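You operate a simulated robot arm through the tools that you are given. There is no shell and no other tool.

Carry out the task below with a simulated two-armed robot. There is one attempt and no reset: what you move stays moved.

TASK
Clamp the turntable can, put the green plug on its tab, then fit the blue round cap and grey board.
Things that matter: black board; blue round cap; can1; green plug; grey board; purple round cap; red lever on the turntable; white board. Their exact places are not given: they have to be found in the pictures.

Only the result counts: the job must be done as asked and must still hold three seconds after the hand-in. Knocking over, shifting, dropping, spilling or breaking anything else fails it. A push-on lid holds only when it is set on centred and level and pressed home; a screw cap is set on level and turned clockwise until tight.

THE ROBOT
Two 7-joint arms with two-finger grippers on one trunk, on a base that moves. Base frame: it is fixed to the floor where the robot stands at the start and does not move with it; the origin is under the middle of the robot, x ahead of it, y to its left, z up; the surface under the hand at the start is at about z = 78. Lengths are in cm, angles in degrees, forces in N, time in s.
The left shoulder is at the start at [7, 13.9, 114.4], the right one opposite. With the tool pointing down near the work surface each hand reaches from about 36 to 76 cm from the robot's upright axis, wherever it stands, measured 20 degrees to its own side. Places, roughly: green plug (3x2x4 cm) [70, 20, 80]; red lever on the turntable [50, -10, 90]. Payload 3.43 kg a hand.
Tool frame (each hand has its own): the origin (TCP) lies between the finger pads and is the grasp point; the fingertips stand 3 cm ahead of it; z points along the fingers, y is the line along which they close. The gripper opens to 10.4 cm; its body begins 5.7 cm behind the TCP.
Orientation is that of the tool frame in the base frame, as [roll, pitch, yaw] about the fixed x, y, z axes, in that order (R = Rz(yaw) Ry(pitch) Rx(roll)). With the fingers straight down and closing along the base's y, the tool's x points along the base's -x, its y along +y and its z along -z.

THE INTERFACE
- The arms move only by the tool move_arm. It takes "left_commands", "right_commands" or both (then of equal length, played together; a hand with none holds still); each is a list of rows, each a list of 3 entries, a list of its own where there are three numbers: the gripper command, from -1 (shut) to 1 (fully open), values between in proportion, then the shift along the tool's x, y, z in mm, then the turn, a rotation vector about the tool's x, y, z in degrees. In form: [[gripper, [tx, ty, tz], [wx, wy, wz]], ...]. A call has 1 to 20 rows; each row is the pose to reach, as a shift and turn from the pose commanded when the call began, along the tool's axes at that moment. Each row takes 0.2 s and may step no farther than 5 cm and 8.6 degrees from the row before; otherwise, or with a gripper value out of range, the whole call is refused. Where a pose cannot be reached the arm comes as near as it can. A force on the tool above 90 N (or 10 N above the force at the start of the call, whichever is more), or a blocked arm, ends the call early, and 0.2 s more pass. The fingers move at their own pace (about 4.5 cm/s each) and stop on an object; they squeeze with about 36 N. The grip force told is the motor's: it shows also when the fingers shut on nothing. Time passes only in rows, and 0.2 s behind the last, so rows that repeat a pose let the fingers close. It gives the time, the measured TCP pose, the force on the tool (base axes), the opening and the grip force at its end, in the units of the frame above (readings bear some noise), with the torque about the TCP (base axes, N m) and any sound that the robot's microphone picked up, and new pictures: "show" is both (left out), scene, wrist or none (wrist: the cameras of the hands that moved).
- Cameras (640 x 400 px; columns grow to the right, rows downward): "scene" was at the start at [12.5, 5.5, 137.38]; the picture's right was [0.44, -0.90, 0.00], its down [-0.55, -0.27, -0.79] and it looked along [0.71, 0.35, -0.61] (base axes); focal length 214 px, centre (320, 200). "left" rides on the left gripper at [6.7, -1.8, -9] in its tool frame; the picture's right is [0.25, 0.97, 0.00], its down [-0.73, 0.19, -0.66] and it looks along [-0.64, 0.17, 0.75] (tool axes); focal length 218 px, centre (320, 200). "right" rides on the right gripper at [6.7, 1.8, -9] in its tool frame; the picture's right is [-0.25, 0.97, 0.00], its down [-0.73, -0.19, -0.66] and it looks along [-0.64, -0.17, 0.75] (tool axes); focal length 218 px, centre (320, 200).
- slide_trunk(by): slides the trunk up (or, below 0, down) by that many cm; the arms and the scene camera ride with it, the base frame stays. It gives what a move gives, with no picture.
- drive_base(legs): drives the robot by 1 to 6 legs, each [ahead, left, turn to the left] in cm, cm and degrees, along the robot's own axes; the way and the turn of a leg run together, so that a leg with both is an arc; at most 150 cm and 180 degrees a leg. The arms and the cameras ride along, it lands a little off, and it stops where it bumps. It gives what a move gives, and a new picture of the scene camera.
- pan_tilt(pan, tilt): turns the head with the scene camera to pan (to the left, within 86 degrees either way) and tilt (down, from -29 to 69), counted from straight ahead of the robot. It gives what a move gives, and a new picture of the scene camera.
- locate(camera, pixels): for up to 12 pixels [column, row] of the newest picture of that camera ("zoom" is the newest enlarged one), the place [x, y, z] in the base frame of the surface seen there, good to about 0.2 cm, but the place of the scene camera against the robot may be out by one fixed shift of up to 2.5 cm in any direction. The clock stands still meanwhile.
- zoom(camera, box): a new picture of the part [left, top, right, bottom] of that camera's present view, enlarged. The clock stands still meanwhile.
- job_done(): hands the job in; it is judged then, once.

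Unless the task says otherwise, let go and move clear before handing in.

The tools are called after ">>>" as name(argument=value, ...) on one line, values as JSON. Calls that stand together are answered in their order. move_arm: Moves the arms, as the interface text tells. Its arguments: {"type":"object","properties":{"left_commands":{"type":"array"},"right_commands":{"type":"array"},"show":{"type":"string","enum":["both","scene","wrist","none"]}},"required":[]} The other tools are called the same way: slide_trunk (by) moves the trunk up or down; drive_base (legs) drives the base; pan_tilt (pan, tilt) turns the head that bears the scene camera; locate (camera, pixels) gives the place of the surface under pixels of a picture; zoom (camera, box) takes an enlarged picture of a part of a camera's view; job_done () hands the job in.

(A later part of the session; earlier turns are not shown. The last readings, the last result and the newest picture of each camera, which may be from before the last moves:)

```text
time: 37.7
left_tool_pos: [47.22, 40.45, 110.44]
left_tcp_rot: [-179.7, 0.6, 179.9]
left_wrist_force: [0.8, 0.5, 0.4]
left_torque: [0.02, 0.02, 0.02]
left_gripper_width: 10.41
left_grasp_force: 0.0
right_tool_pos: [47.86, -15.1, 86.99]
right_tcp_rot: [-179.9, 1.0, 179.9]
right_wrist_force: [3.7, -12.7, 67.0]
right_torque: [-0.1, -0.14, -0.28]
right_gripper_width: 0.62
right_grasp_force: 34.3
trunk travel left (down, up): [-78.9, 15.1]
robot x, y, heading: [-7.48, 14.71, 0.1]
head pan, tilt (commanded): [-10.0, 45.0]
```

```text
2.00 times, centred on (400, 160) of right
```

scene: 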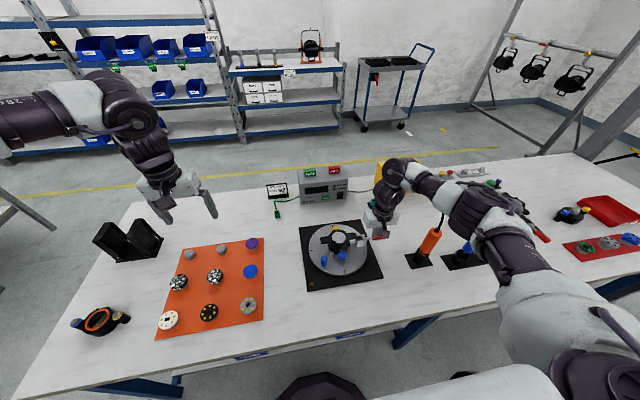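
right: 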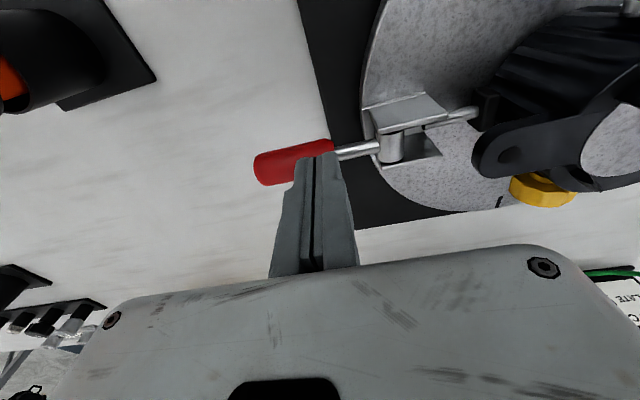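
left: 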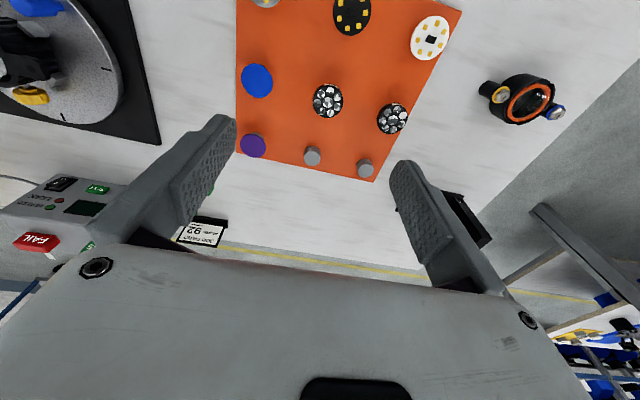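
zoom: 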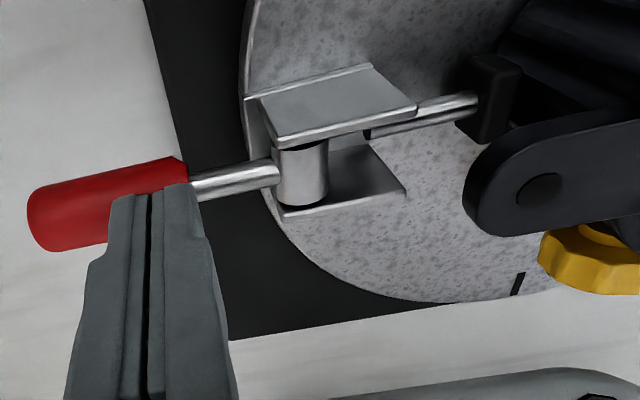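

The lever is horizontal and hard against its stop (67 N, no motion), plunger tip at the can. I'll raise the hand and check that it stays.

>>> move_arm(right_commands=[[-1, [0, 0, -30], [0, 0, 0]], [-1, [0, 0, -70], [0, 0, 0]], [-1, [0, 0, -110], [0, 0, 0]], [-1, [10, -20, -140], [0, 0, 0]], [-1, [10, -20, -140], [0, 0, 0]]], show="both")

>>> zoom(camera="right", box=[220, 40, 620, 240])

>>> zoom(camera="scene", box=[295, 210, 395, 290])

```text
time: 38.9
left_tool_pos: [47.63, 40.21, 109.99]
left_tcp_rot: [-179.7, 0.2, 179.9]
left_wrist_force: [-0.5, -0.1, -0.5]
left_torque: [-0.01, -0.01, -0.03]
left_gripper_width: 10.41
left_grasp_force: 0.1
right_tool_pos: [46.84, -17.53, 100.0]
right_tcp_rot: [180.0, -0.1, 179.9]
right_wrist_force: [1.0, 0.5, -0.1]
right_torque: [0.0, -0.01, 0.01]
right_gripper_width: 0.0
right_grasp_force: 34.5
trunk travel left (down, up): [-78.9, 15.1]
robot x, y, heading: [-7.2, 14.59, -0.1]
head pan, tilt (commanded): [-10.0, 45.0]
```

scene: 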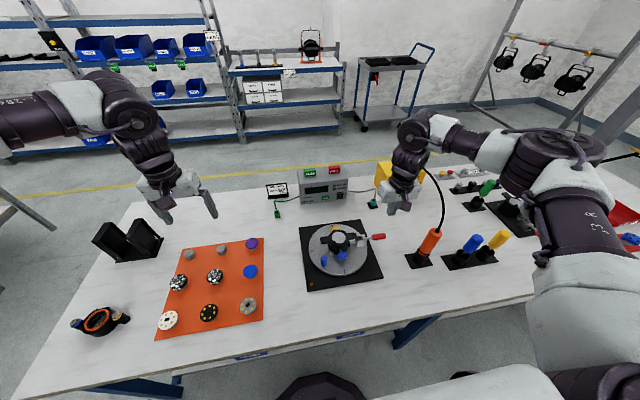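
right: 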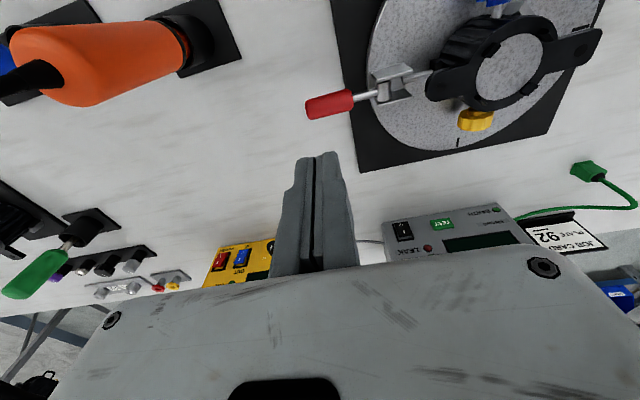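

```text
1.60 times, centred on (420, 140) of right
```

zoom: 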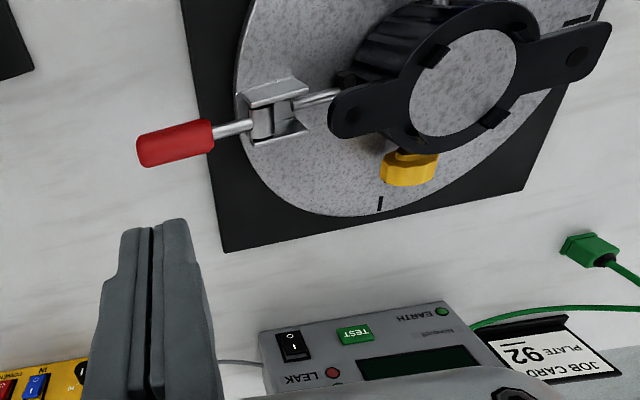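

```text
5.00 times, centred on (345, 250) of scene
```

zoom: 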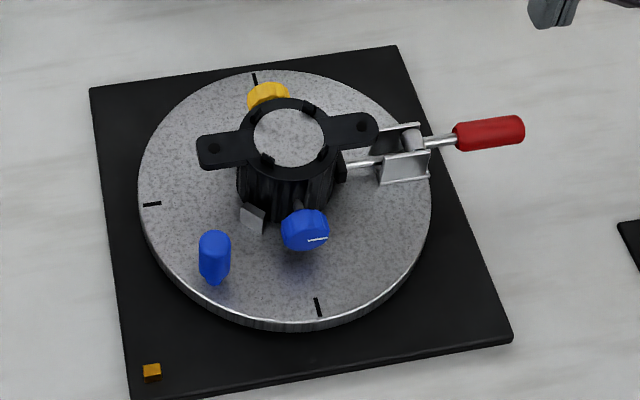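

The clamp holds: the lever lies flat and the plunger touches the can. Next is the plug: I'll raise the right hand out of the way, then drive toward the plug with the left hand.

>>> move_arm(right_commands=[[-1, [8, 12, -42], [0, 0, 0]], [-1, [16, 25, -84], [0, 0, 0]], [-1, [24, 38, -126], [0, 0, 0]], [-1, [32, 50, -168], [0, 0, 0]], [-1, [40, 62, -210], [0, 0, 0]], [-1, [48, 75, -250], [0, 0, 0]], [-1, [48, 75, -250], [0, 0, 0]]], show="none")

>>> drive_base(legs=[[0, -14.5, 0], [6, 0, 0]])

```text
time: 40.5
left_tool_pos: [47.93, 40.19, 110.1]
left_tcp_rot: [-179.8, 0.1, 179.9]
left_wrist_force: [0.4, 0.3, 0.1]
left_torque: [0.0, -0.02, 0.01]
left_gripper_width: 10.39
left_grasp_force: 0.2
right_tool_pos: [42.15, -9.68, 124.56]
right_tcp_rot: [180.0, 0.0, 179.9]
right_wrist_force: [1.4, -0.3, 0.2]
right_torque: [0.02, 0.03, -0.02]
right_gripper_width: 0.0
right_grasp_force: 34.4
trunk travel left (down, up): [-78.9, 15.1]
robot x, y, heading: [-7.78, 14.53, -0.3]
head pan, tilt (commanded): [-10.0, 45.0]
```

```text
time: 42.4
left_tool_pos: [52.98, 25.91, 110.4]
left_tcp_rot: [-179.7, 0.6, 179.7]
left_wrist_force: [-1.6, 0.8, 0.4]
left_torque: [-0.01, -0.07, -0.02]
left_gripper_width: 10.4
left_grasp_force: 0.1
right_tool_pos: [46.9, -23.95, 124.95]
right_tcp_rot: [-179.9, 0.4, 179.7]
right_wrist_force: [-0.7, 0.6, 0.3]
right_torque: [-0.02, -0.03, 0.01]
right_gripper_width: 0.0
right_grasp_force: 34.8
trunk travel left (down, up): [-78.9, 15.1]
robot x, y, heading: [-1.98, 0.96, -0.6]
head pan, tilt (commanded): [-10.0, 45.0]
```

scene: 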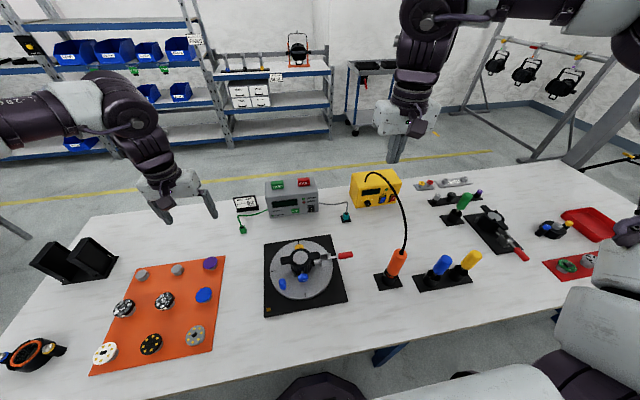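

Now moving the left hand to view the plug closely.

>>> move_arm(left_commands=[[1, [-12, -20, 30], [0, 0, 0]], [1, [-25, -40, 60], [0, 0, 0]], [1, [-38, -60, 90], [0, 0, 0]], [1, [-50, -80, 120], [0, 0, 0]], [1, [-50, -80, 120], [0, 0, 0]]], show="wrist")

>>> zoom(camera="left", box=[240, 100, 400, 230])

```text
time: 43.6
left_tool_pos: [51.01, 25.26, 103.84]
left_tcp_rot: [-179.7, 0.5, 179.7]
left_wrist_force: [0.6, -1.3, 1.3]
left_torque: [0.03, -0.01, -0.06]
left_gripper_width: 10.43
left_grasp_force: 0.1
left hand out of reach, approached as far as the arm can: row 1, 2, 3, 4, 5
right_tool_pos: [47.49, -24.03, 124.77]
right_tcp_rot: [-179.9, 0.0, 179.7]
right_wrist_force: [0.2, 0.2, -0.3]
right_torque: [-0.01, -0.03, -0.01]
right_gripper_width: 0.0
right_grasp_force: 34.6
trunk travel left (down, up): [-78.9, 15.1]
robot x, y, heading: [-1.84, 0.56, -0.6]
head pan, tilt (commanded): [-10.0, 45.0]
```

left: 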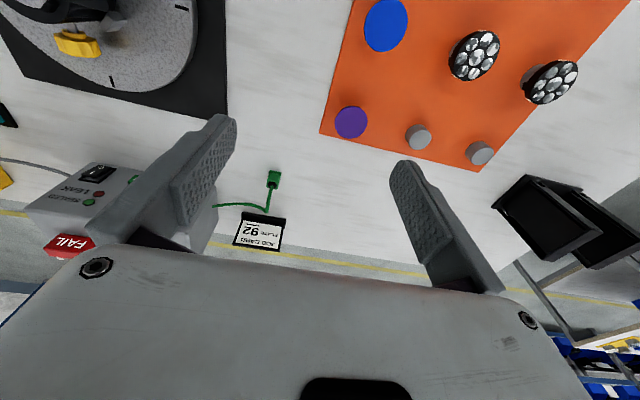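

```text
3.08 times, centred on (320, 165) of left
```

zoom: 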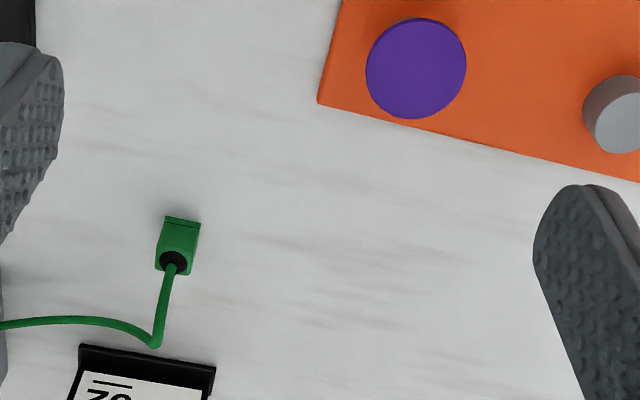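

The left arm stopped early at z≈104, likely because of the raised trunk or its posture. I'll check the cable height near the right hand before lowering the trunk.

>>> locate(camera="scene", pixels=[[372, 173], [385, 180], [398, 205], [404, 232], [396, 262], [394, 155], [243, 230]])

>>> locate(camera="left", pixels=[[272, 176], [274, 185], [276, 172], [351, 122], [386, 25], [418, 137]])

```text
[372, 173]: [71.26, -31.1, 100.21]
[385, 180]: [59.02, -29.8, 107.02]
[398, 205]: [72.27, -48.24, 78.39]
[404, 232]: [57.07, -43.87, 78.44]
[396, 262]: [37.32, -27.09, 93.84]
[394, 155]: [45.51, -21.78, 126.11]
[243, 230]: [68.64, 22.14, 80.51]
```

```text
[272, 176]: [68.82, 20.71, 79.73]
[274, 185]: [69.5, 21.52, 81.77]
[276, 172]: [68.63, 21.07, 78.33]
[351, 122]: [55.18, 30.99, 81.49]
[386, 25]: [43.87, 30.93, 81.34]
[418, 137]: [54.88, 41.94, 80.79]
```

The driver's cable peaks near z≈107 around [59,-30]. I'll shift the right hand toward y≈-10 first, then lower the trunk.

>>> move_arm(right_commands=[[-1, [5, 40, 0], [0, 0, 0]], [-1, [10, 80, 0], [0, 0, 0]], [-1, [15, 120, 0], [0, 0, 0]], [-1, [15, 120, 0], [0, 0, 0]]], left_commands=[[1, [0, 15, -30], [0, 0, 0]], [1, [0, 30, -60], [0, 0, 0]], [1, [0, 50, -100], [0, 0, 0]], [1, [0, 50, -100], [0, 0, 0]]], show="scene")

>>> slide_trunk(by=-14)

```text
time: 44.6
left_tool_pos: [51.51, 29.58, 113.6]
left_tcp_rot: [-180.0, 0.3, 179.7]
left_wrist_force: [-0.6, -0.3, 0.1]
left_torque: [0.0, 0.01, -0.01]
left_gripper_width: 10.39
left_grasp_force: 0.2
right_tool_pos: [46.47, -12.08, 124.31]
right_tcp_rot: [180.0, -0.1, 179.7]
right_wrist_force: [0.3, -0.8, -0.6]
right_torque: [-0.02, -0.01, 0.0]
right_gripper_width: 0.0
right_grasp_force: 34.8
trunk travel left (down, up): [-78.9, 15.1]
robot x, y, heading: [-1.88, 0.53, -0.5]
head pan, tilt (commanded): [-10.0, 45.0]
```

scene: 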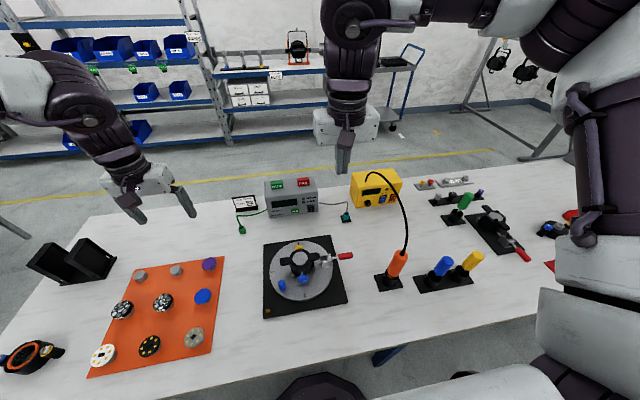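

```text
time: 46.2
left_tool_pos: [51.45, 29.47, 99.65]
left_tcp_rot: [-179.8, 0.2, 179.7]
left_wrist_force: [0.7, 0.1, -0.1]
left_torque: [0.04, 0.02, 0.04]
left_gripper_width: 10.4
left_grasp_force: 0.0
right_tool_pos: [46.45, -12.05, 110.29]
right_tcp_rot: [180.0, 0.0, 179.7]
right_wrist_force: [0.2, -0.1, -0.6]
right_torque: [0.0, -0.03, 0.0]
right_gripper_width: 0.01
right_grasp_force: 34.2
trunk travel left (down, up): [-64.9, 29.1]
robot x, y, heading: [-1.83, 0.54, -0.7]
head pan, tilt (commanded): [-10.0, 45.0]
```

Trying the left hand again toward [58,18,96].

>>> move_arm(left_commands=[[1, [-16, -29, 9], [0, 0, 0]], [1, [-32, -58, 18], [0, 0, 0]], [1, [-48, -87, 27], [0, 0, 0]], [1, [-65, -115, 36], [0, 0, 0]], [1, [-65, -115, 36], [0, 0, 0]]], show="wrist")

>>> zoom(camera="left", box=[240, 100, 400, 230])

```text
time: 47.5
left_tool_pos: [52.35, 23.78, 97.19]
left_tcp_rot: [-179.7, 0.3, 179.7]
left_wrist_force: [-0.2, 0.7, 1.4]
left_torque: [0.0, 0.01, 0.02]
left_gripper_width: 10.41
left_grasp_force: 0.1
left hand out of reach, approached as far as the arm can: row 2, 3, 4, 5
right_tool_pos: [46.52, -12.05, 110.28]
right_tcp_rot: [180.0, -0.1, 179.7]
right_wrist_force: [0.0, -0.4, 0.3]
right_torque: [0.02, -0.03, -0.01]
right_gripper_width: 0.01
right_grasp_force: 34.9
trunk travel left (down, up): [-64.9, 29.1]
robot x, y, heading: [-1.89, 0.72, -0.3]
head pan, tilt (commanded): [-10.0, 45.0]
```

left: 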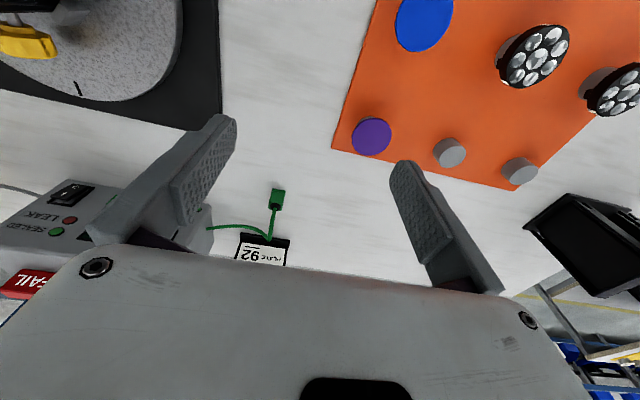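

```text
3.08 times, centred on (320, 165) of left
```

zoom: 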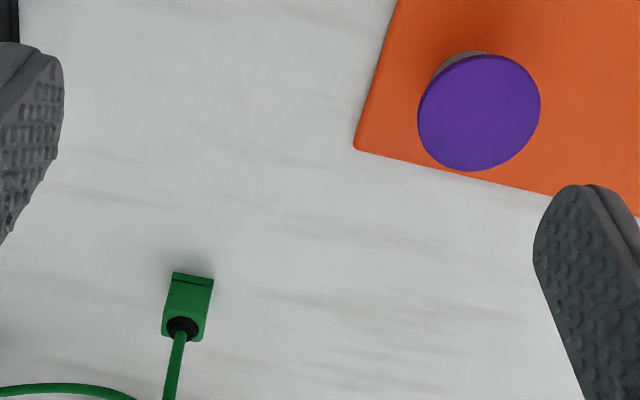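

The left arm is hitting a joint limit well inside its range, so I'll use the right hand for the plug instead. I'll park the left hand high and to the left, then move the base left and turn it 20° left.

>>> move_arm(left_commands=[[1, [13, 26, -30], [0, 0, 0]], [1, [26, 52, -60], [0, 0, 0]], [1, [39, 78, -90], [0, 0, 0]], [1, [52, 104, -120], [0, 0, 0]], [1, [65, 130, -150], [0, 0, 0]], [1, [78, 156, -180], [0, 0, 0]], [1, [90, 180, -210], [0, 0, 0]], [1, [90, 180, -210], [0, 0, 0]]], show="none")

>>> drive_base(legs=[[0, 20, 0], [0, 0, 20]])

```text
time: 49.2
left_tool_pos: [43.27, 41.86, 117.84]
left_tcp_rot: [-179.8, 0.2, 179.7]
left_wrist_force: [0.4, 1.0, -1.2]
left_torque: [-0.03, 0.02, 0.02]
left_gripper_width: 10.37
left_grasp_force: 0.0
right_tool_pos: [46.57, -12.07, 110.27]
right_tcp_rot: [180.0, -0.1, 179.7]
right_wrist_force: [0.2, 0.0, 1.0]
right_torque: [-0.01, 0.0, -0.03]
right_gripper_width: 0.03
right_grasp_force: 34.8
trunk travel left (down, up): [-64.9, 29.1]
robot x, y, heading: [-1.94, 0.55, -0.4]
head pan, tilt (commanded): [-10.0, 45.0]
```

```text
time: 51.9
left_tool_pos: [26.16, 73.77, 117.87]
left_tcp_rot: [-179.8, 0.2, -160.0]
left_wrist_force: [0.6, 0.7, -1.0]
left_torque: [0.0, 0.02, 0.02]
left_gripper_width: 10.39
left_grasp_force: 0.1
right_tool_pos: [48.15, 24.58, 110.29]
right_tcp_rot: [180.0, 0.0, -160.1]
right_wrist_force: [-0.7, 0.3, 0.0]
right_torque: [0.01, 0.0, 0.0]
right_gripper_width: 0.0
right_grasp_force: 34.6
trunk travel left (down, up): [-64.9, 29.1]
robot x, y, heading: [-1.9, 20.0, 19.9]
head pan, tilt (commanded): [-10.0, 45.0]
```

scene: 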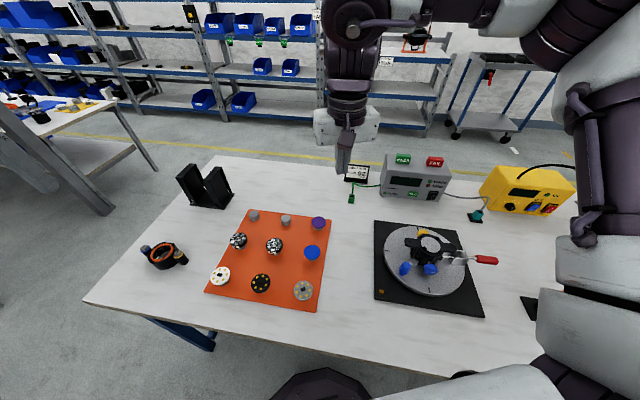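

The right hand now heads 20° left. I'll bring it over the plug for a close look, opening partly.

>>> move_arm(right_commands=[[0.2, [-15, -16, 36], [0, 0, 0]], [0.2, [-30, -31, 73], [0, 0, 0]], [0.2, [-45, -47, 110], [0, 0, 0]], [0.2, [-60, -62, 147], [0, 0, 0]], [0.2, [-75, -78, 183], [0, 0, 0]], [0.2, [-75, -78, 183], [0, 0, 0]]], show="wrist")

>>> zoom(camera="right", box=[260, 110, 400, 230])

```text
time: 53.3
left_tool_pos: [26.19, 73.84, 117.81]
left_tcp_rot: [-179.8, 0.3, -160.2]
left_wrist_force: [0.1, -0.4, 0.2]
left_torque: [0.03, 0.0, -0.01]
left_gripper_width: 10.41
left_grasp_force: 0.1
right_tool_pos: [57.64, 19.67, 92.22]
right_tcp_rot: [179.9, 0.1, -160.2]
right_wrist_force: [0.3, -0.5, 0.2]
right_torque: [0.0, 0.0, 0.0]
right_gripper_width: 6.21
right_grasp_force: 0.1
trunk travel left (down, up): [-64.9, 29.1]
robot x, y, heading: [-1.78, 19.73, 20.0]
head pan, tilt (commanded): [-10.0, 45.0]
```

right: 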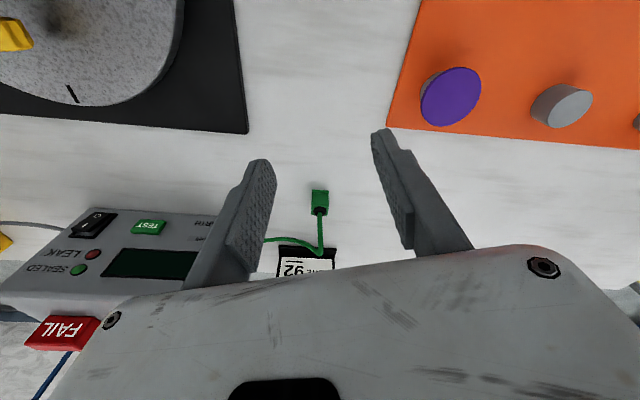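

```text
3.33 times, centred on (330, 170) of right
```

zoom: 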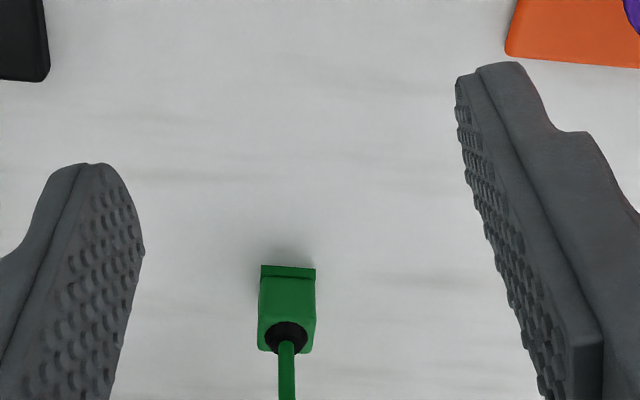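

I'll zoom into the plug to measure its faces.

>>> zoom(camera="right", box=[300, 180, 340, 220])

>>> locate(camera="zoom", pixels=[[202, 102], [365, 117], [280, 125], [210, 150], [350, 160], [280, 200], [205, 240], [350, 240], [230, 320], [340, 330], [285, 290], [280, 80]])

```text
10.00 times, centred on (320, 200) of right
```

zoom: 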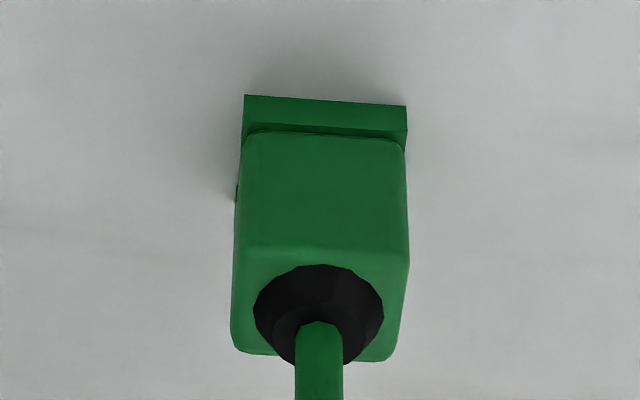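

```text
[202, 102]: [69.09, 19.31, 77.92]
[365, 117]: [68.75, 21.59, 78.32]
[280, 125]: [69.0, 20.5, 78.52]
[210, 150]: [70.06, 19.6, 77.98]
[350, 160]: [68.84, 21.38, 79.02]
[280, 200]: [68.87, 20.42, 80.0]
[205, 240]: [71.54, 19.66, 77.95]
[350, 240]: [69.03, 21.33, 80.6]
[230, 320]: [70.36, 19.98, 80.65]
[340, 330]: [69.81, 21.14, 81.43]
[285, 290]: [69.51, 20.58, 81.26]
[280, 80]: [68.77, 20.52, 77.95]
```

>>> locate(camera="zoom", pixels=[[245, 345], [385, 352], [395, 270], [245, 260], [320, 255], [262, 350], [375, 357], [243, 120], [404, 130], [250, 250], [400, 255], [320, 345]])

>>> locate(camera="left", pixels=[[320, 100]])

```text
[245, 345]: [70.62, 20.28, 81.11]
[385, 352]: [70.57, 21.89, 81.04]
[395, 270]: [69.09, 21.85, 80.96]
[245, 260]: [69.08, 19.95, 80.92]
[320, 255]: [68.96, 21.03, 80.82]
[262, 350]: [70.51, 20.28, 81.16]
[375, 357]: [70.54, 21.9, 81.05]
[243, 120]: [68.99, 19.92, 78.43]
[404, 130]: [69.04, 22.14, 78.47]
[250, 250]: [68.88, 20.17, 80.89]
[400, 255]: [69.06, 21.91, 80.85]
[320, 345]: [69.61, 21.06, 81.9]
```

```text
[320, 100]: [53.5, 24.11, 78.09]
```

The plug body spans x 68.95–70.65, y 20.05–22.0, axis-aligned, same long side (y) as the tab. I'll check the cable height, then square the hand to the base axes above the plug.

>>> locate(camera="right", pixels=[[319, 225], [320, 235], [321, 245], [315, 250], [300, 243], [285, 239], [207, 225], [210, 215], [280, 250]])

>>> move_arm(right_commands=[[0.2, [-30, -7, 0], [0, 0, 6.7]], [0.2, [-60, -14, 0], [0, 0, 13.4]], [0.2, [-90, -22, 0], [0, 0, 20]], [0.2, [-119, -29, 0], [0, 0, 20]], [0.2, [-119, -29, 0], [0, 0, 20]]], show="both")

```text
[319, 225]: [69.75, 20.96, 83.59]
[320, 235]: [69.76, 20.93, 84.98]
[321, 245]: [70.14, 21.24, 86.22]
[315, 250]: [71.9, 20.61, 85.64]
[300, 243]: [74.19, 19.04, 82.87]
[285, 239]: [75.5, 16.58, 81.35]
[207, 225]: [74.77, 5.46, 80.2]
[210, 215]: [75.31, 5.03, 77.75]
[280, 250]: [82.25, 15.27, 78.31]
```

```text
time: 54.5
left_tool_pos: [26.36, 73.74, 118.04]
left_tcp_rot: [-179.9, 0.4, -160.1]
left_wrist_force: [-0.8, -0.4, 0.8]
left_torque: [0.05, 0.01, 0.01]
left_gripper_width: 10.4
left_grasp_force: 0.0
right_tool_pos: [69.64, 21.01, 92.45]
right_tcp_rot: [179.9, 0.0, -179.9]
right_wrist_force: [0.3, -1.1, -0.2]
right_torque: [0.05, -0.04, 0.01]
right_gripper_width: 6.26
right_grasp_force: 0.0
trunk travel left (down, up): [-64.9, 29.1]
robot x, y, heading: [-1.86, 19.25, 19.7]
head pan, tilt (commanded): [-10.0, 45.0]
```

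scene: 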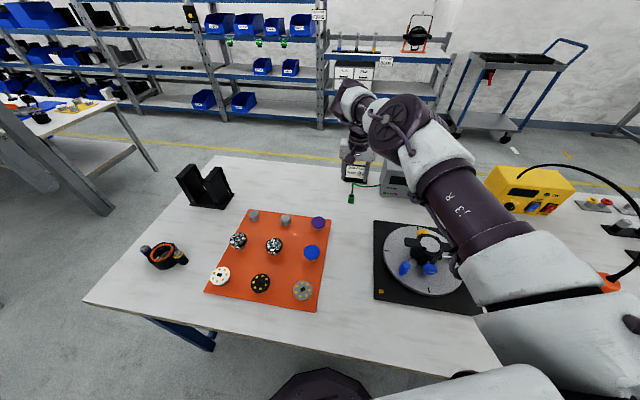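
right: 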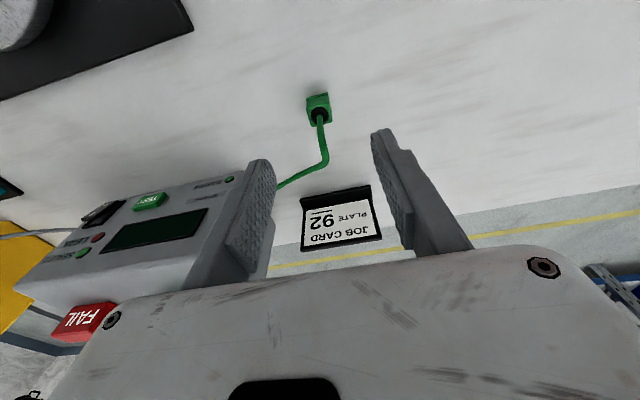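

The hand is squared over the plug; the cable peak (z≈86.2) stays below the palm. I'll descend to grip the body.

>>> move_arm(right_commands=[[0.0, [-1, 0, 35], [0, 0, 0]], [0.0, [-1, 0, 70], [0, 0, 0]], [0.0, [-1, 0, 92], [0, 0, 0]], [0.0, [-1, 0, 106], [0, 0, 0]], [0.0, [-1, 0, 106], [0, 0, 0]]], show="wrist")

>>> zoom(camera="right", box=[250, 90, 400, 220])

```text
time: 55.7
left_tool_pos: [26.29, 73.92, 117.84]
left_tcp_rot: [-179.8, 0.2, -160.2]
left_wrist_force: [-0.1, 0.6, 0.0]
left_torque: [0.04, 0.0, 0.03]
left_gripper_width: 10.39
left_grasp_force: 0.2
right_tool_pos: [69.45, 21.16, 81.53]
right_tcp_rot: [179.9, -0.1, 179.9]
right_wrist_force: [0.1, 0.0, 0.3]
right_torque: [-0.01, 0.0, 0.0]
right_gripper_width: 5.2
right_grasp_force: 0.1
right hand out of reach, approached as far as the arm can: row 4, 5
trunk travel left (down, up): [-64.9, 29.1]
robot x, y, heading: [-1.66, 19.58, 19.9]
head pan, tilt (commanded): [-10.0, 45.0]
```

right: 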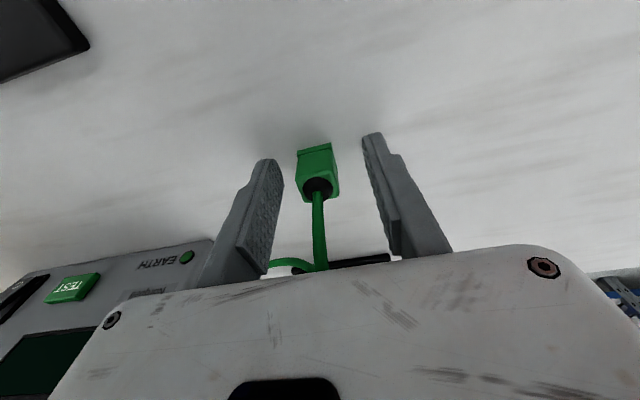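

```text
3.08 times, centred on (325, 155) of right
```

zoom: 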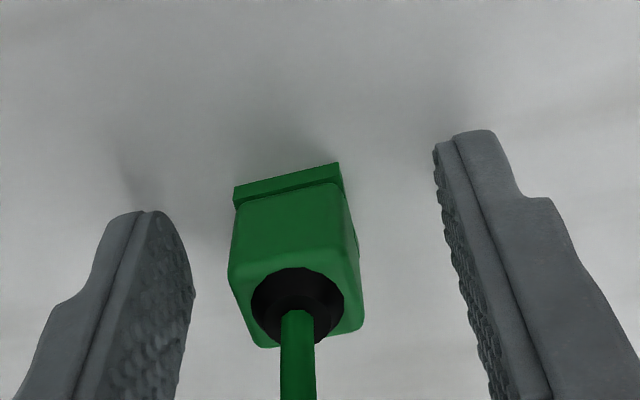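

The plug sits between the fingers. I'll raise 3 mm to clear the flange and close.

>>> move_arm(right_commands=[[0.0, [0, 0, -3], [0, 0, 0]], [-0.5, [0, 0, -3], [0, 0, 0]], [-1, [0, 0, -3], [0, 0, 0]], [-1, [0, 0, -3], [0, 0, 0]], [-1, [0, 0, -3], [0, 0, 0]], [-1, [0, 0, -3], [0, 0, 0]]], show="wrist")

>>> zoom(camera="right", box=[250, 90, 400, 220])

```text
time: 57.1
left_tool_pos: [26.16, 73.94, 117.86]
left_tcp_rot: [-179.9, 0.2, -160.1]
left_wrist_force: [-0.6, -0.2, 0.9]
left_torque: [0.0, -0.01, 0.01]
left_gripper_width: 10.39
left_grasp_force: 0.0
right_tool_pos: [69.53, 21.23, 81.67]
right_tcp_rot: [-180.0, -0.1, 179.9]
right_wrist_force: [0.2, -1.4, -0.1]
right_torque: [-0.03, 0.0, 0.01]
right_gripper_width: 2.02
right_grasp_force: 36.2
trunk travel left (down, up): [-64.9, 29.1]
robot x, y, heading: [-1.89, 19.74, 19.9]
head pan, tilt (commanded): [-10.0, 45.0]
```

right: 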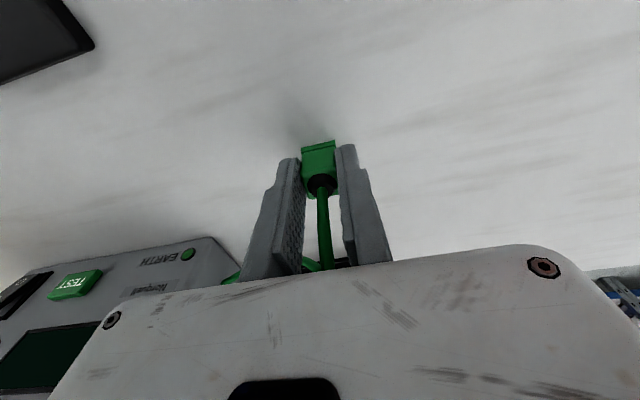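

```text
3.08 times, centred on (325, 155) of right
```

zoom: 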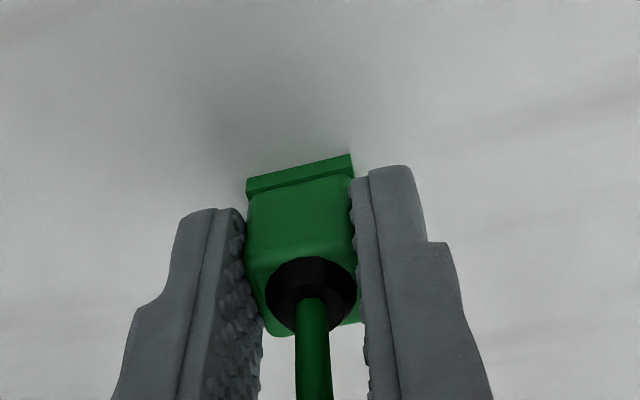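

The plug is gripped (2.02 cm, 36 N). I'll lift it and pull it in to about [46,20,92], clear of the turntable.

>>> move_arm(right_commands=[[-1, [0, 0, -20], [0, 0, 0]], [-1, [0, 0, -60], [0, 0, 0]], [-1, [20, -1, -100], [0, 0, 0]], [-1, [65, -3, -103], [0, 0, 0]], [-1, [110, -5, -103], [0, 0, 0]], [-1, [155, -8, -103], [0, 0, 0]], [-1, [200, -11, -103], [0, 0, 0]], [-1, [234, -12, -103], [0, 0, 0]], [-1, [234, -12, -103], [0, 0, 0]]], show="both")

```text
time: 59.1
left_tool_pos: [26.29, 73.84, 117.81]
left_tcp_rot: [-179.7, 0.3, -160.1]
left_wrist_force: [-0.6, -0.4, -0.6]
left_torque: [0.04, -0.05, 0.02]
left_gripper_width: 10.39
left_grasp_force: 0.0
right_tool_pos: [54.22, 19.77, 91.6]
right_tcp_rot: [179.9, -0.1, 180.0]
right_wrist_force: [0.4, 0.3, 0.6]
right_torque: [-0.01, 0.04, 0.02]
right_gripper_width: 2.05
right_grasp_force: 36.0
right hand out of reach, approached as far as the arm can: row 6, 7, 8, 9
trunk travel left (down, up): [-64.9, 29.1]
robot x, y, heading: [-1.48, 19.68, 19.7]
head pan, tilt (commanded): [-10.0, 45.0]
```

scene: 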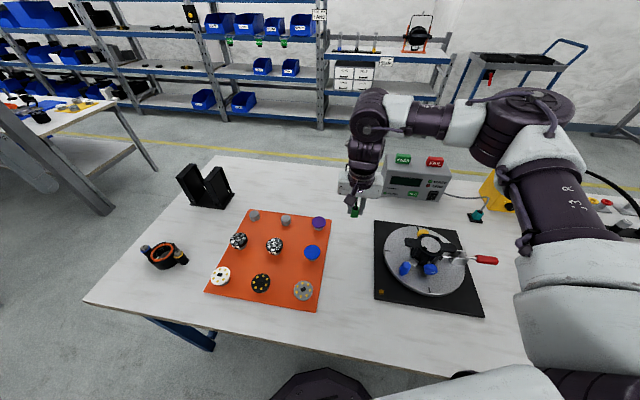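
right: 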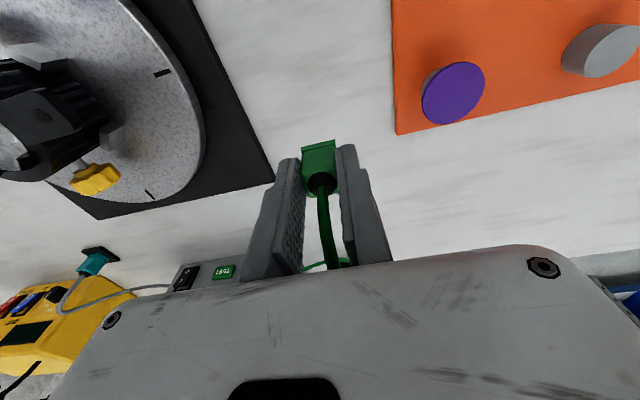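

The arm hit its inner reach limit, but the plug is held well. I'll drive the base so that this hand position ends up over the tab: translate first, then turn back to heading 0.

>>> drive_base(legs=[[-10.5, 14.3, 0], [0, 0, -19.7]])

```text
time: 61.7
left_tool_pos: [28.89, 71.0, 117.76]
left_tcp_rot: [-179.8, 0.1, 179.8]
left_wrist_force: [0.3, -0.3, -0.4]
left_torque: [0.01, 0.0, -0.02]
left_gripper_width: 10.4
left_grasp_force: 0.0
right_tool_pos: [36.43, 10.65, 91.59]
right_tcp_rot: [-179.9, -0.2, 160.0]
right_wrist_force: [0.1, -0.2, -0.7]
right_torque: [-0.03, -0.01, 0.01]
right_gripper_width: 2.03
right_grasp_force: 36.1
trunk travel left (down, up): [-64.9, 29.1]
robot x, y, heading: [-16.34, 29.87, -0.4]
head pan, tilt (commanded): [-10.0, 45.0]
```

scene: 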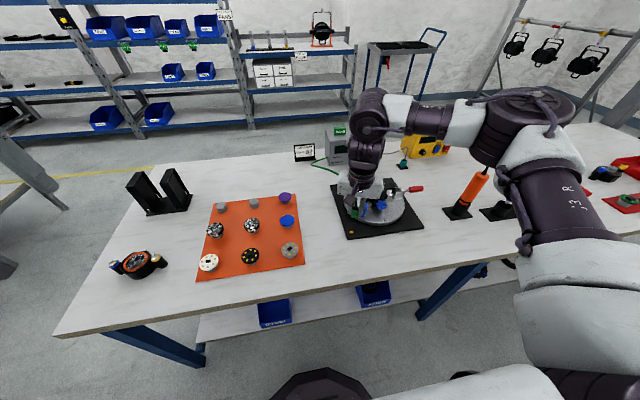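

The hand is near the tab at [36.4,10.65], but yawed 20°. I'll square it and look.

>>> move_arm(right_commands=[[-1, [0, 0, 0], [0, 0, -6.7]], [-1, [0, 0, 0], [0, 0, -13.4]], [-1, [0, 0, 0], [0, 0, -20]], [-1, [0, 0, 0], [0, 0, -20]]], show="both")

>>> zoom(camera="right", box=[240, 60, 400, 220])

```text
time: 62.7
left_tool_pos: [28.79, 71.1, 117.85]
left_tcp_rot: [-179.9, 0.2, 179.9]
left_wrist_force: [0.8, -0.5, 0.8]
left_torque: [0.0, 0.0, 0.0]
left_gripper_width: 10.42
left_grasp_force: 0.0
right_tool_pos: [36.47, 10.68, 91.46]
right_tcp_rot: [179.9, -0.1, -180.0]
right_wrist_force: [0.9, 0.4, -0.5]
right_torque: [-0.02, 0.02, 0.0]
right_gripper_width: 2.04
right_grasp_force: 35.8
trunk travel left (down, up): [-64.9, 29.1]
robot x, y, heading: [-16.07, 29.88, -0.2]
head pan, tilt (commanded): [-10.0, 45.0]
```

scene: 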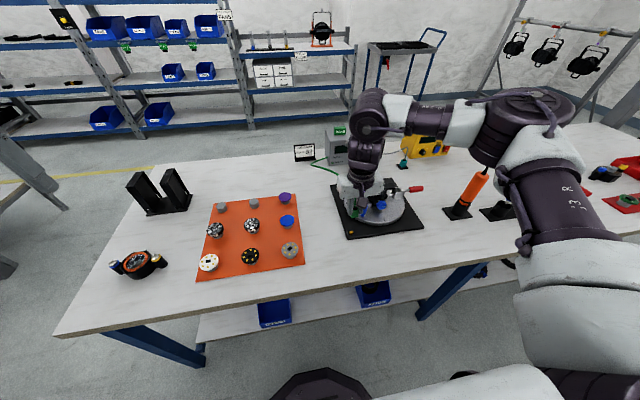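
right: 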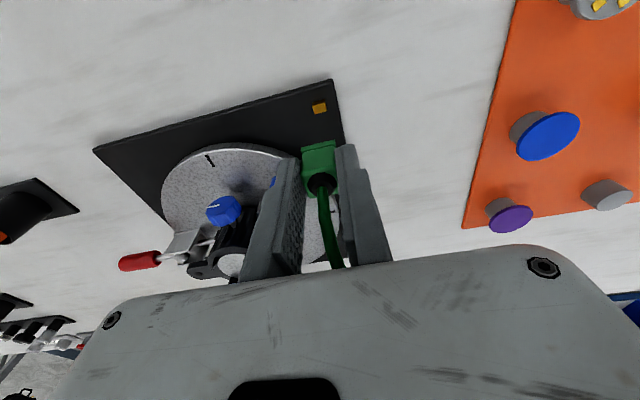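

```text
2.50 times, centred on (320, 140) of right
```

zoom: 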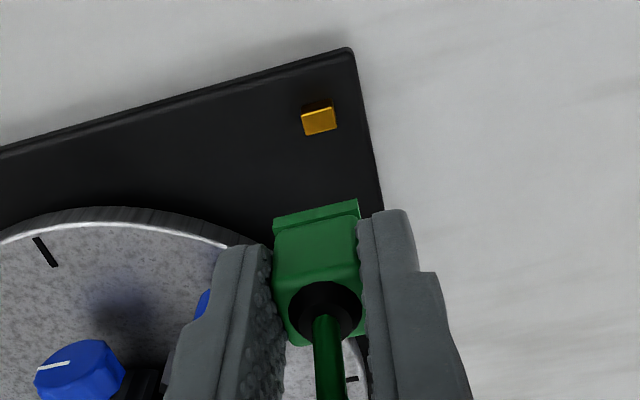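

Now I measure the plug in hand and the tab from the same view.

>>> zoom(camera="right", box=[295, 90, 355, 200])

>>> locate(camera="right", pixels=[[314, 105], [326, 103], [325, 111], [316, 113], [320, 108], [303, 150], [335, 142], [320, 155], [308, 170], [334, 168], [306, 189], [338, 190]])

```text
3.64 times, centred on (325, 145) of right
```

zoom: 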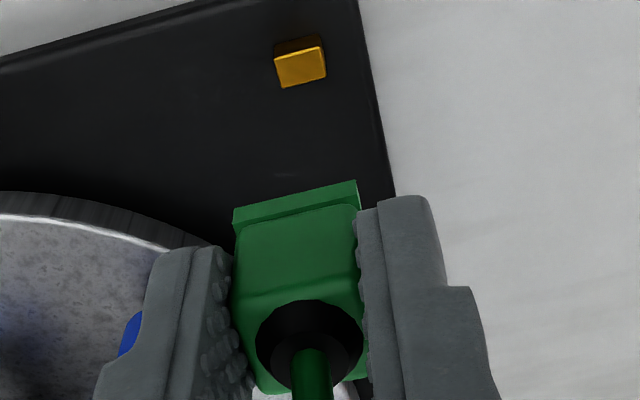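

```text
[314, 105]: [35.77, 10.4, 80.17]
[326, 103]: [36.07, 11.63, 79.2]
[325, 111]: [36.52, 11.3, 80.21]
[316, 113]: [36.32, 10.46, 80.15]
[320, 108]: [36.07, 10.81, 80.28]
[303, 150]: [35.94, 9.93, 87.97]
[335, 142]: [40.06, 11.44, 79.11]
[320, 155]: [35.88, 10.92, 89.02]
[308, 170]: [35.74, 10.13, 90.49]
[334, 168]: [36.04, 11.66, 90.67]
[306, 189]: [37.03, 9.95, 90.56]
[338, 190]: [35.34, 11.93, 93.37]
```

The plug is aligned with the tab in y; it needs about 5.5 mm toward -x. I'll shift and descend to just above the tab.

>>> move_arm(right_commands=[[-1, [3, 0, 25], [0, 0, 0]], [-1, [5.5, 0, 50], [0, 0, 0]], [-1, [5.5, 0, 65], [0, 0, 0]], [-1, [5.5, 0, 65], [0, 0, 0]]], show="wrist")

>>> zoom(camera="right", box=[280, 80, 370, 200])

```text
time: 63.7
left_tool_pos: [28.81, 70.96, 117.85]
left_tcp_rot: [-179.7, 0.2, 179.7]
left_wrist_force: [0.4, -1.0, -0.3]
left_torque: [0.0, -0.04, -0.01]
left_gripper_width: 10.38
left_grasp_force: 0.2
right_tool_pos: [35.93, 10.45, 85.06]
right_tcp_rot: [179.8, 0.0, 179.9]
right_wrist_force: [-0.4, -0.9, -0.2]
right_torque: [-0.03, -0.04, 0.03]
right_gripper_width: 2.05
right_grasp_force: 36.5
trunk travel left (down, up): [-64.9, 29.1]
robot x, y, heading: [-16.26, 29.59, -0.2]
head pan, tilt (commanded): [-10.0, 45.0]
```

right: 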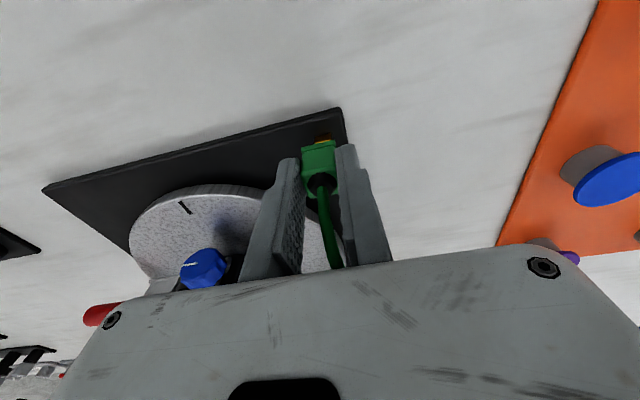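

```text
3.33 times, centred on (325, 140) of right
```

zoom: 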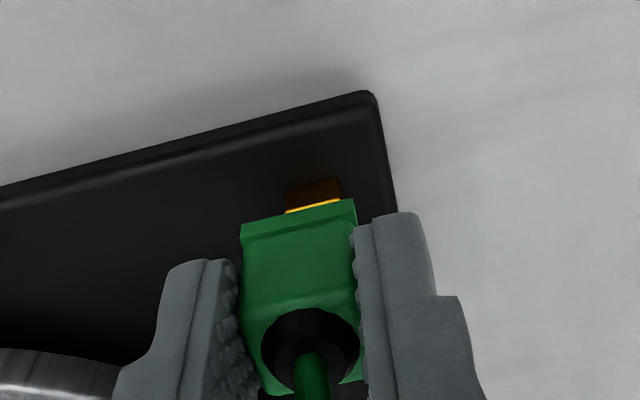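

The tab is about 1.5 mm to +y of the plug centre; x is aligned. I'll correct and descend gradually, watching the force.

>>> move_arm(right_commands=[[-1, [0, 1.7, 3], [0, 0, 0]], [-1, [0, 1.7, 8], [0, 0, 0]], [-1, [0, 1.7, 12], [0, 0, 0]], [-1, [0, 1.7, 15], [0, 0, 0]]], show="wrist")

>>> zoom(camera="right", box=[280, 80, 370, 200])

```text
time: 64.7
left_tool_pos: [28.44, 71.0, 118.02]
left_tcp_rot: [-179.8, 0.3, 179.7]
left_wrist_force: [0.3, 0.3, -0.4]
left_torque: [0.0, -0.01, -0.04]
left_gripper_width: 10.37
left_grasp_force: 0.1
right_tool_pos: [35.99, 10.78, 84.02]
right_tcp_rot: [179.9, 0.5, 179.8]
right_wrist_force: [9.6, -7.1, 38.1]
right_torque: [-0.29, -0.33, 0.04]
right_gripper_width: 2.09
right_grasp_force: 36.4
trunk travel left (down, up): [-64.9, 29.1]
robot x, y, heading: [-15.98, 29.59, -0.2]
head pan, tilt (commanded): [-10.0, 45.0]
```

right: 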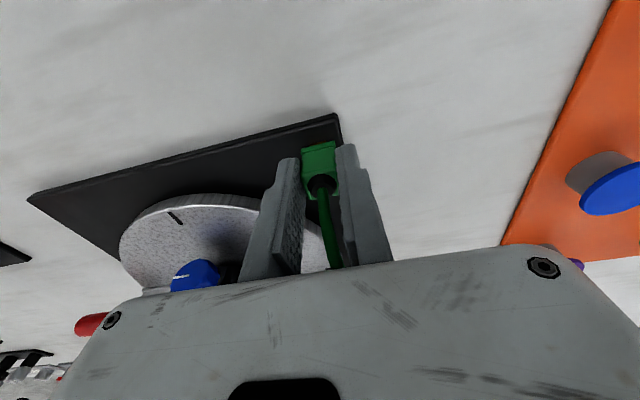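

```text
3.33 times, centred on (325, 140) of right
```

zoom: 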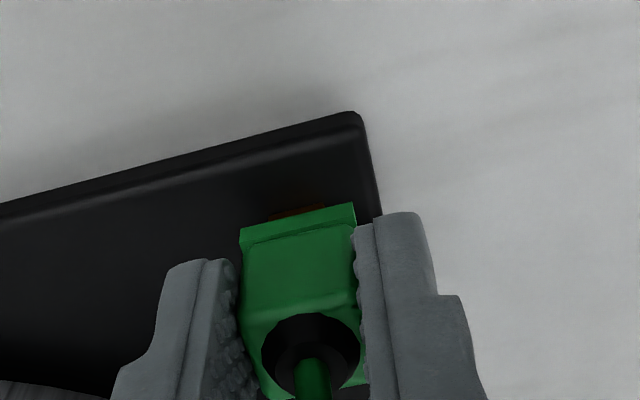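

At TCP z=84.02 the plug rests on the tab with 38 N. The torque suggests contact at the tab's front edge, so I'll lift slightly, shift 1.5 mm toward -x, and retry.

>>> move_arm(right_commands=[[-1, [0, 0, -8], [0, 0, 0]], [-1, [1.5, 0, -6], [0, 0, 0]], [-1, [1.5, 0, -3], [0, 0, 0]], [-1, [1.5, 0, 0], [0, 0, 0]], [-1, [1.5, 0, 0], [0, 0, 0]]], show="wrist")

>>> zoom(camera="right", box=[280, 80, 370, 200])

```text
time: 65.9
left_tool_pos: [28.86, 71.01, 117.85]
left_tcp_rot: [-179.9, 0.2, 179.8]
left_wrist_force: [-0.5, 0.0, -0.8]
left_torque: [-0.01, -0.01, 0.01]
left_gripper_width: 10.37
left_grasp_force: 0.0
right_tool_pos: [35.66, 10.79, 83.51]
right_tcp_rot: [179.9, -0.2, 179.9]
right_wrist_force: [0.3, -0.7, -0.5]
right_torque: [0.01, -0.01, 0.0]
right_gripper_width: 2.03
right_grasp_force: 36.2
trunk travel left (down, up): [-64.9, 29.1]
robot x, y, heading: [-16.29, 29.86, -0.1]
head pan, tilt (commanded): [-10.0, 45.0]
```

right: 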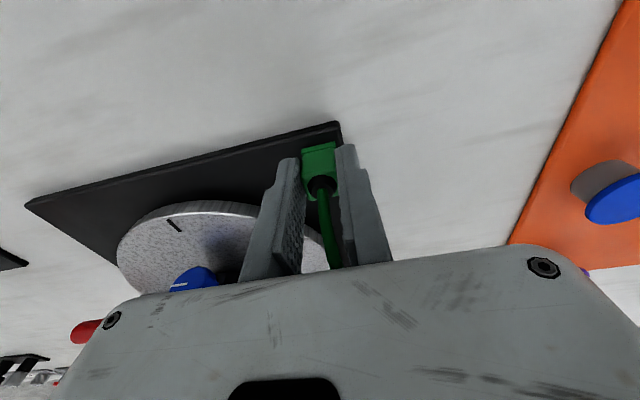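

```text
3.33 times, centred on (325, 140) of right
```

zoom: 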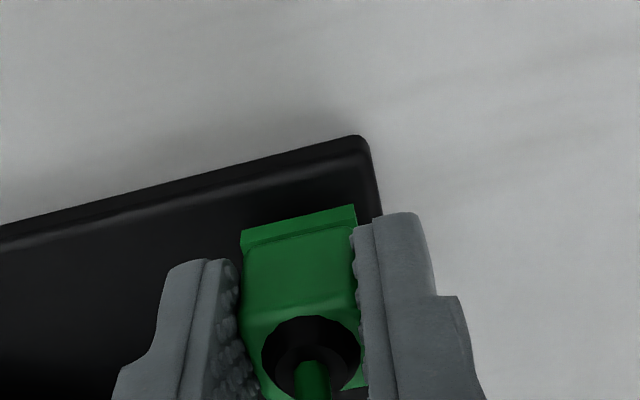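

The plug now goes below the tab's top with no force, so the tab is inside the socket. Pressing down the remaining 9 mm.

>>> move_arm(right_commands=[[-1, [0, 0, 3], [0, 0, 0]], [-1, [0, 0, 6], [0, 0, 0]], [-1, [0, 0, 9], [0, 0, 0]], [-1, [0, 0, 10], [0, 0, 0]]], show="wrist")

>>> zoom(camera="right", box=[280, 80, 370, 200])

```text
time: 66.9
left_tool_pos: [28.31, 70.96, 118.0]
left_tcp_rot: [-179.7, 0.4, 179.8]
left_wrist_force: [-0.4, -0.3, 0.6]
left_torque: [0.04, 0.01, 0.0]
left_gripper_width: 10.39
left_grasp_force: 0.2
right_tool_pos: [35.46, 10.8, 82.92]
right_tcp_rot: [179.9, 0.4, 179.9]
right_wrist_force: [6.9, -9.4, 38.6]
right_torque: [-0.32, -0.37, -0.01]
right_gripper_width: 2.04
right_grasp_force: 35.9
trunk travel left (down, up): [-64.9, 29.1]
robot x, y, heading: [-16.64, 29.84, -0.5]
head pan, tilt (commanded): [-10.0, 45.0]
```

right: 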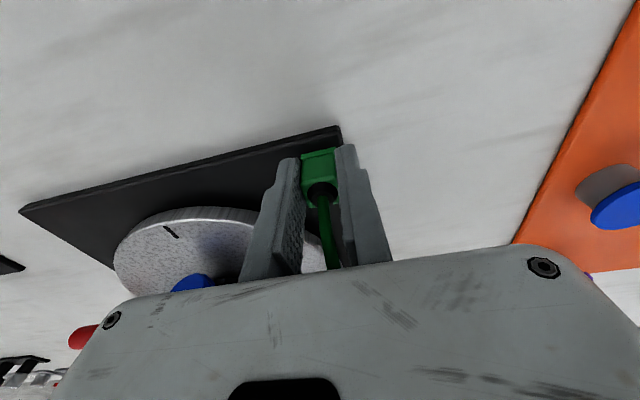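

```text
3.33 times, centred on (325, 140) of right
```

zoom: 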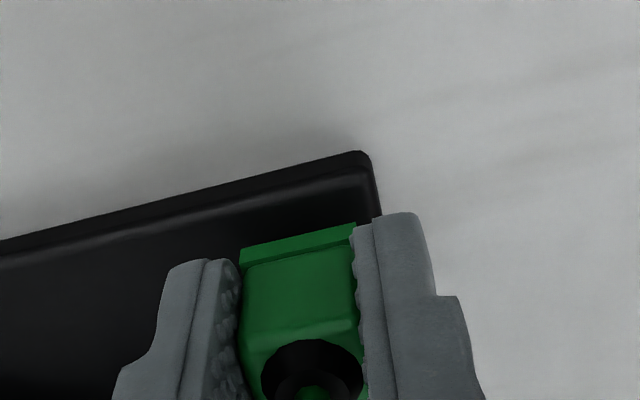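

There's 38.6 N again and the plug slid up in the grip a little. I'll measure how far its bottom is from the plate.

>>> locate(camera="zoom", pixels=[[300, 243], [300, 252], [260, 256], [345, 236], [300, 228], [300, 215], [300, 300], [260, 290], [345, 280], [250, 250], [300, 330]])

>>> zoom(camera="right", box=[295, 135, 345, 175])

```text
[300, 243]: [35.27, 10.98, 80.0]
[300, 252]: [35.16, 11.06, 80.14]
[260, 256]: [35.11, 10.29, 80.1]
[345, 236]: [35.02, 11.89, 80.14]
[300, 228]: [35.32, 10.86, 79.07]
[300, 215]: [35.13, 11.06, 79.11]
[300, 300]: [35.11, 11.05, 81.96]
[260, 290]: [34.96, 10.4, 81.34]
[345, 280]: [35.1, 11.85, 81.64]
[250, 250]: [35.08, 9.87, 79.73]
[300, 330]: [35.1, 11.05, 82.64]
```

```text
10.00 times, centred on (320, 155) of right
```

zoom: 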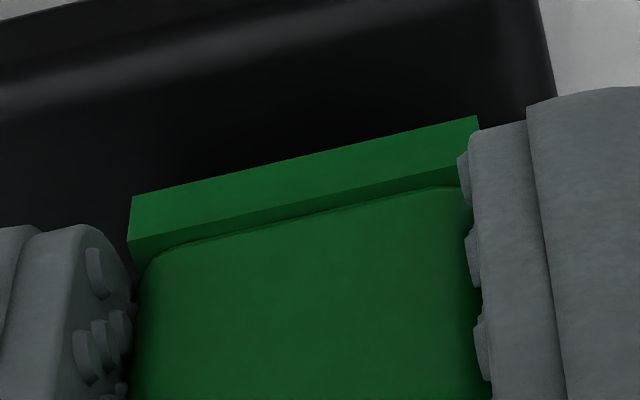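

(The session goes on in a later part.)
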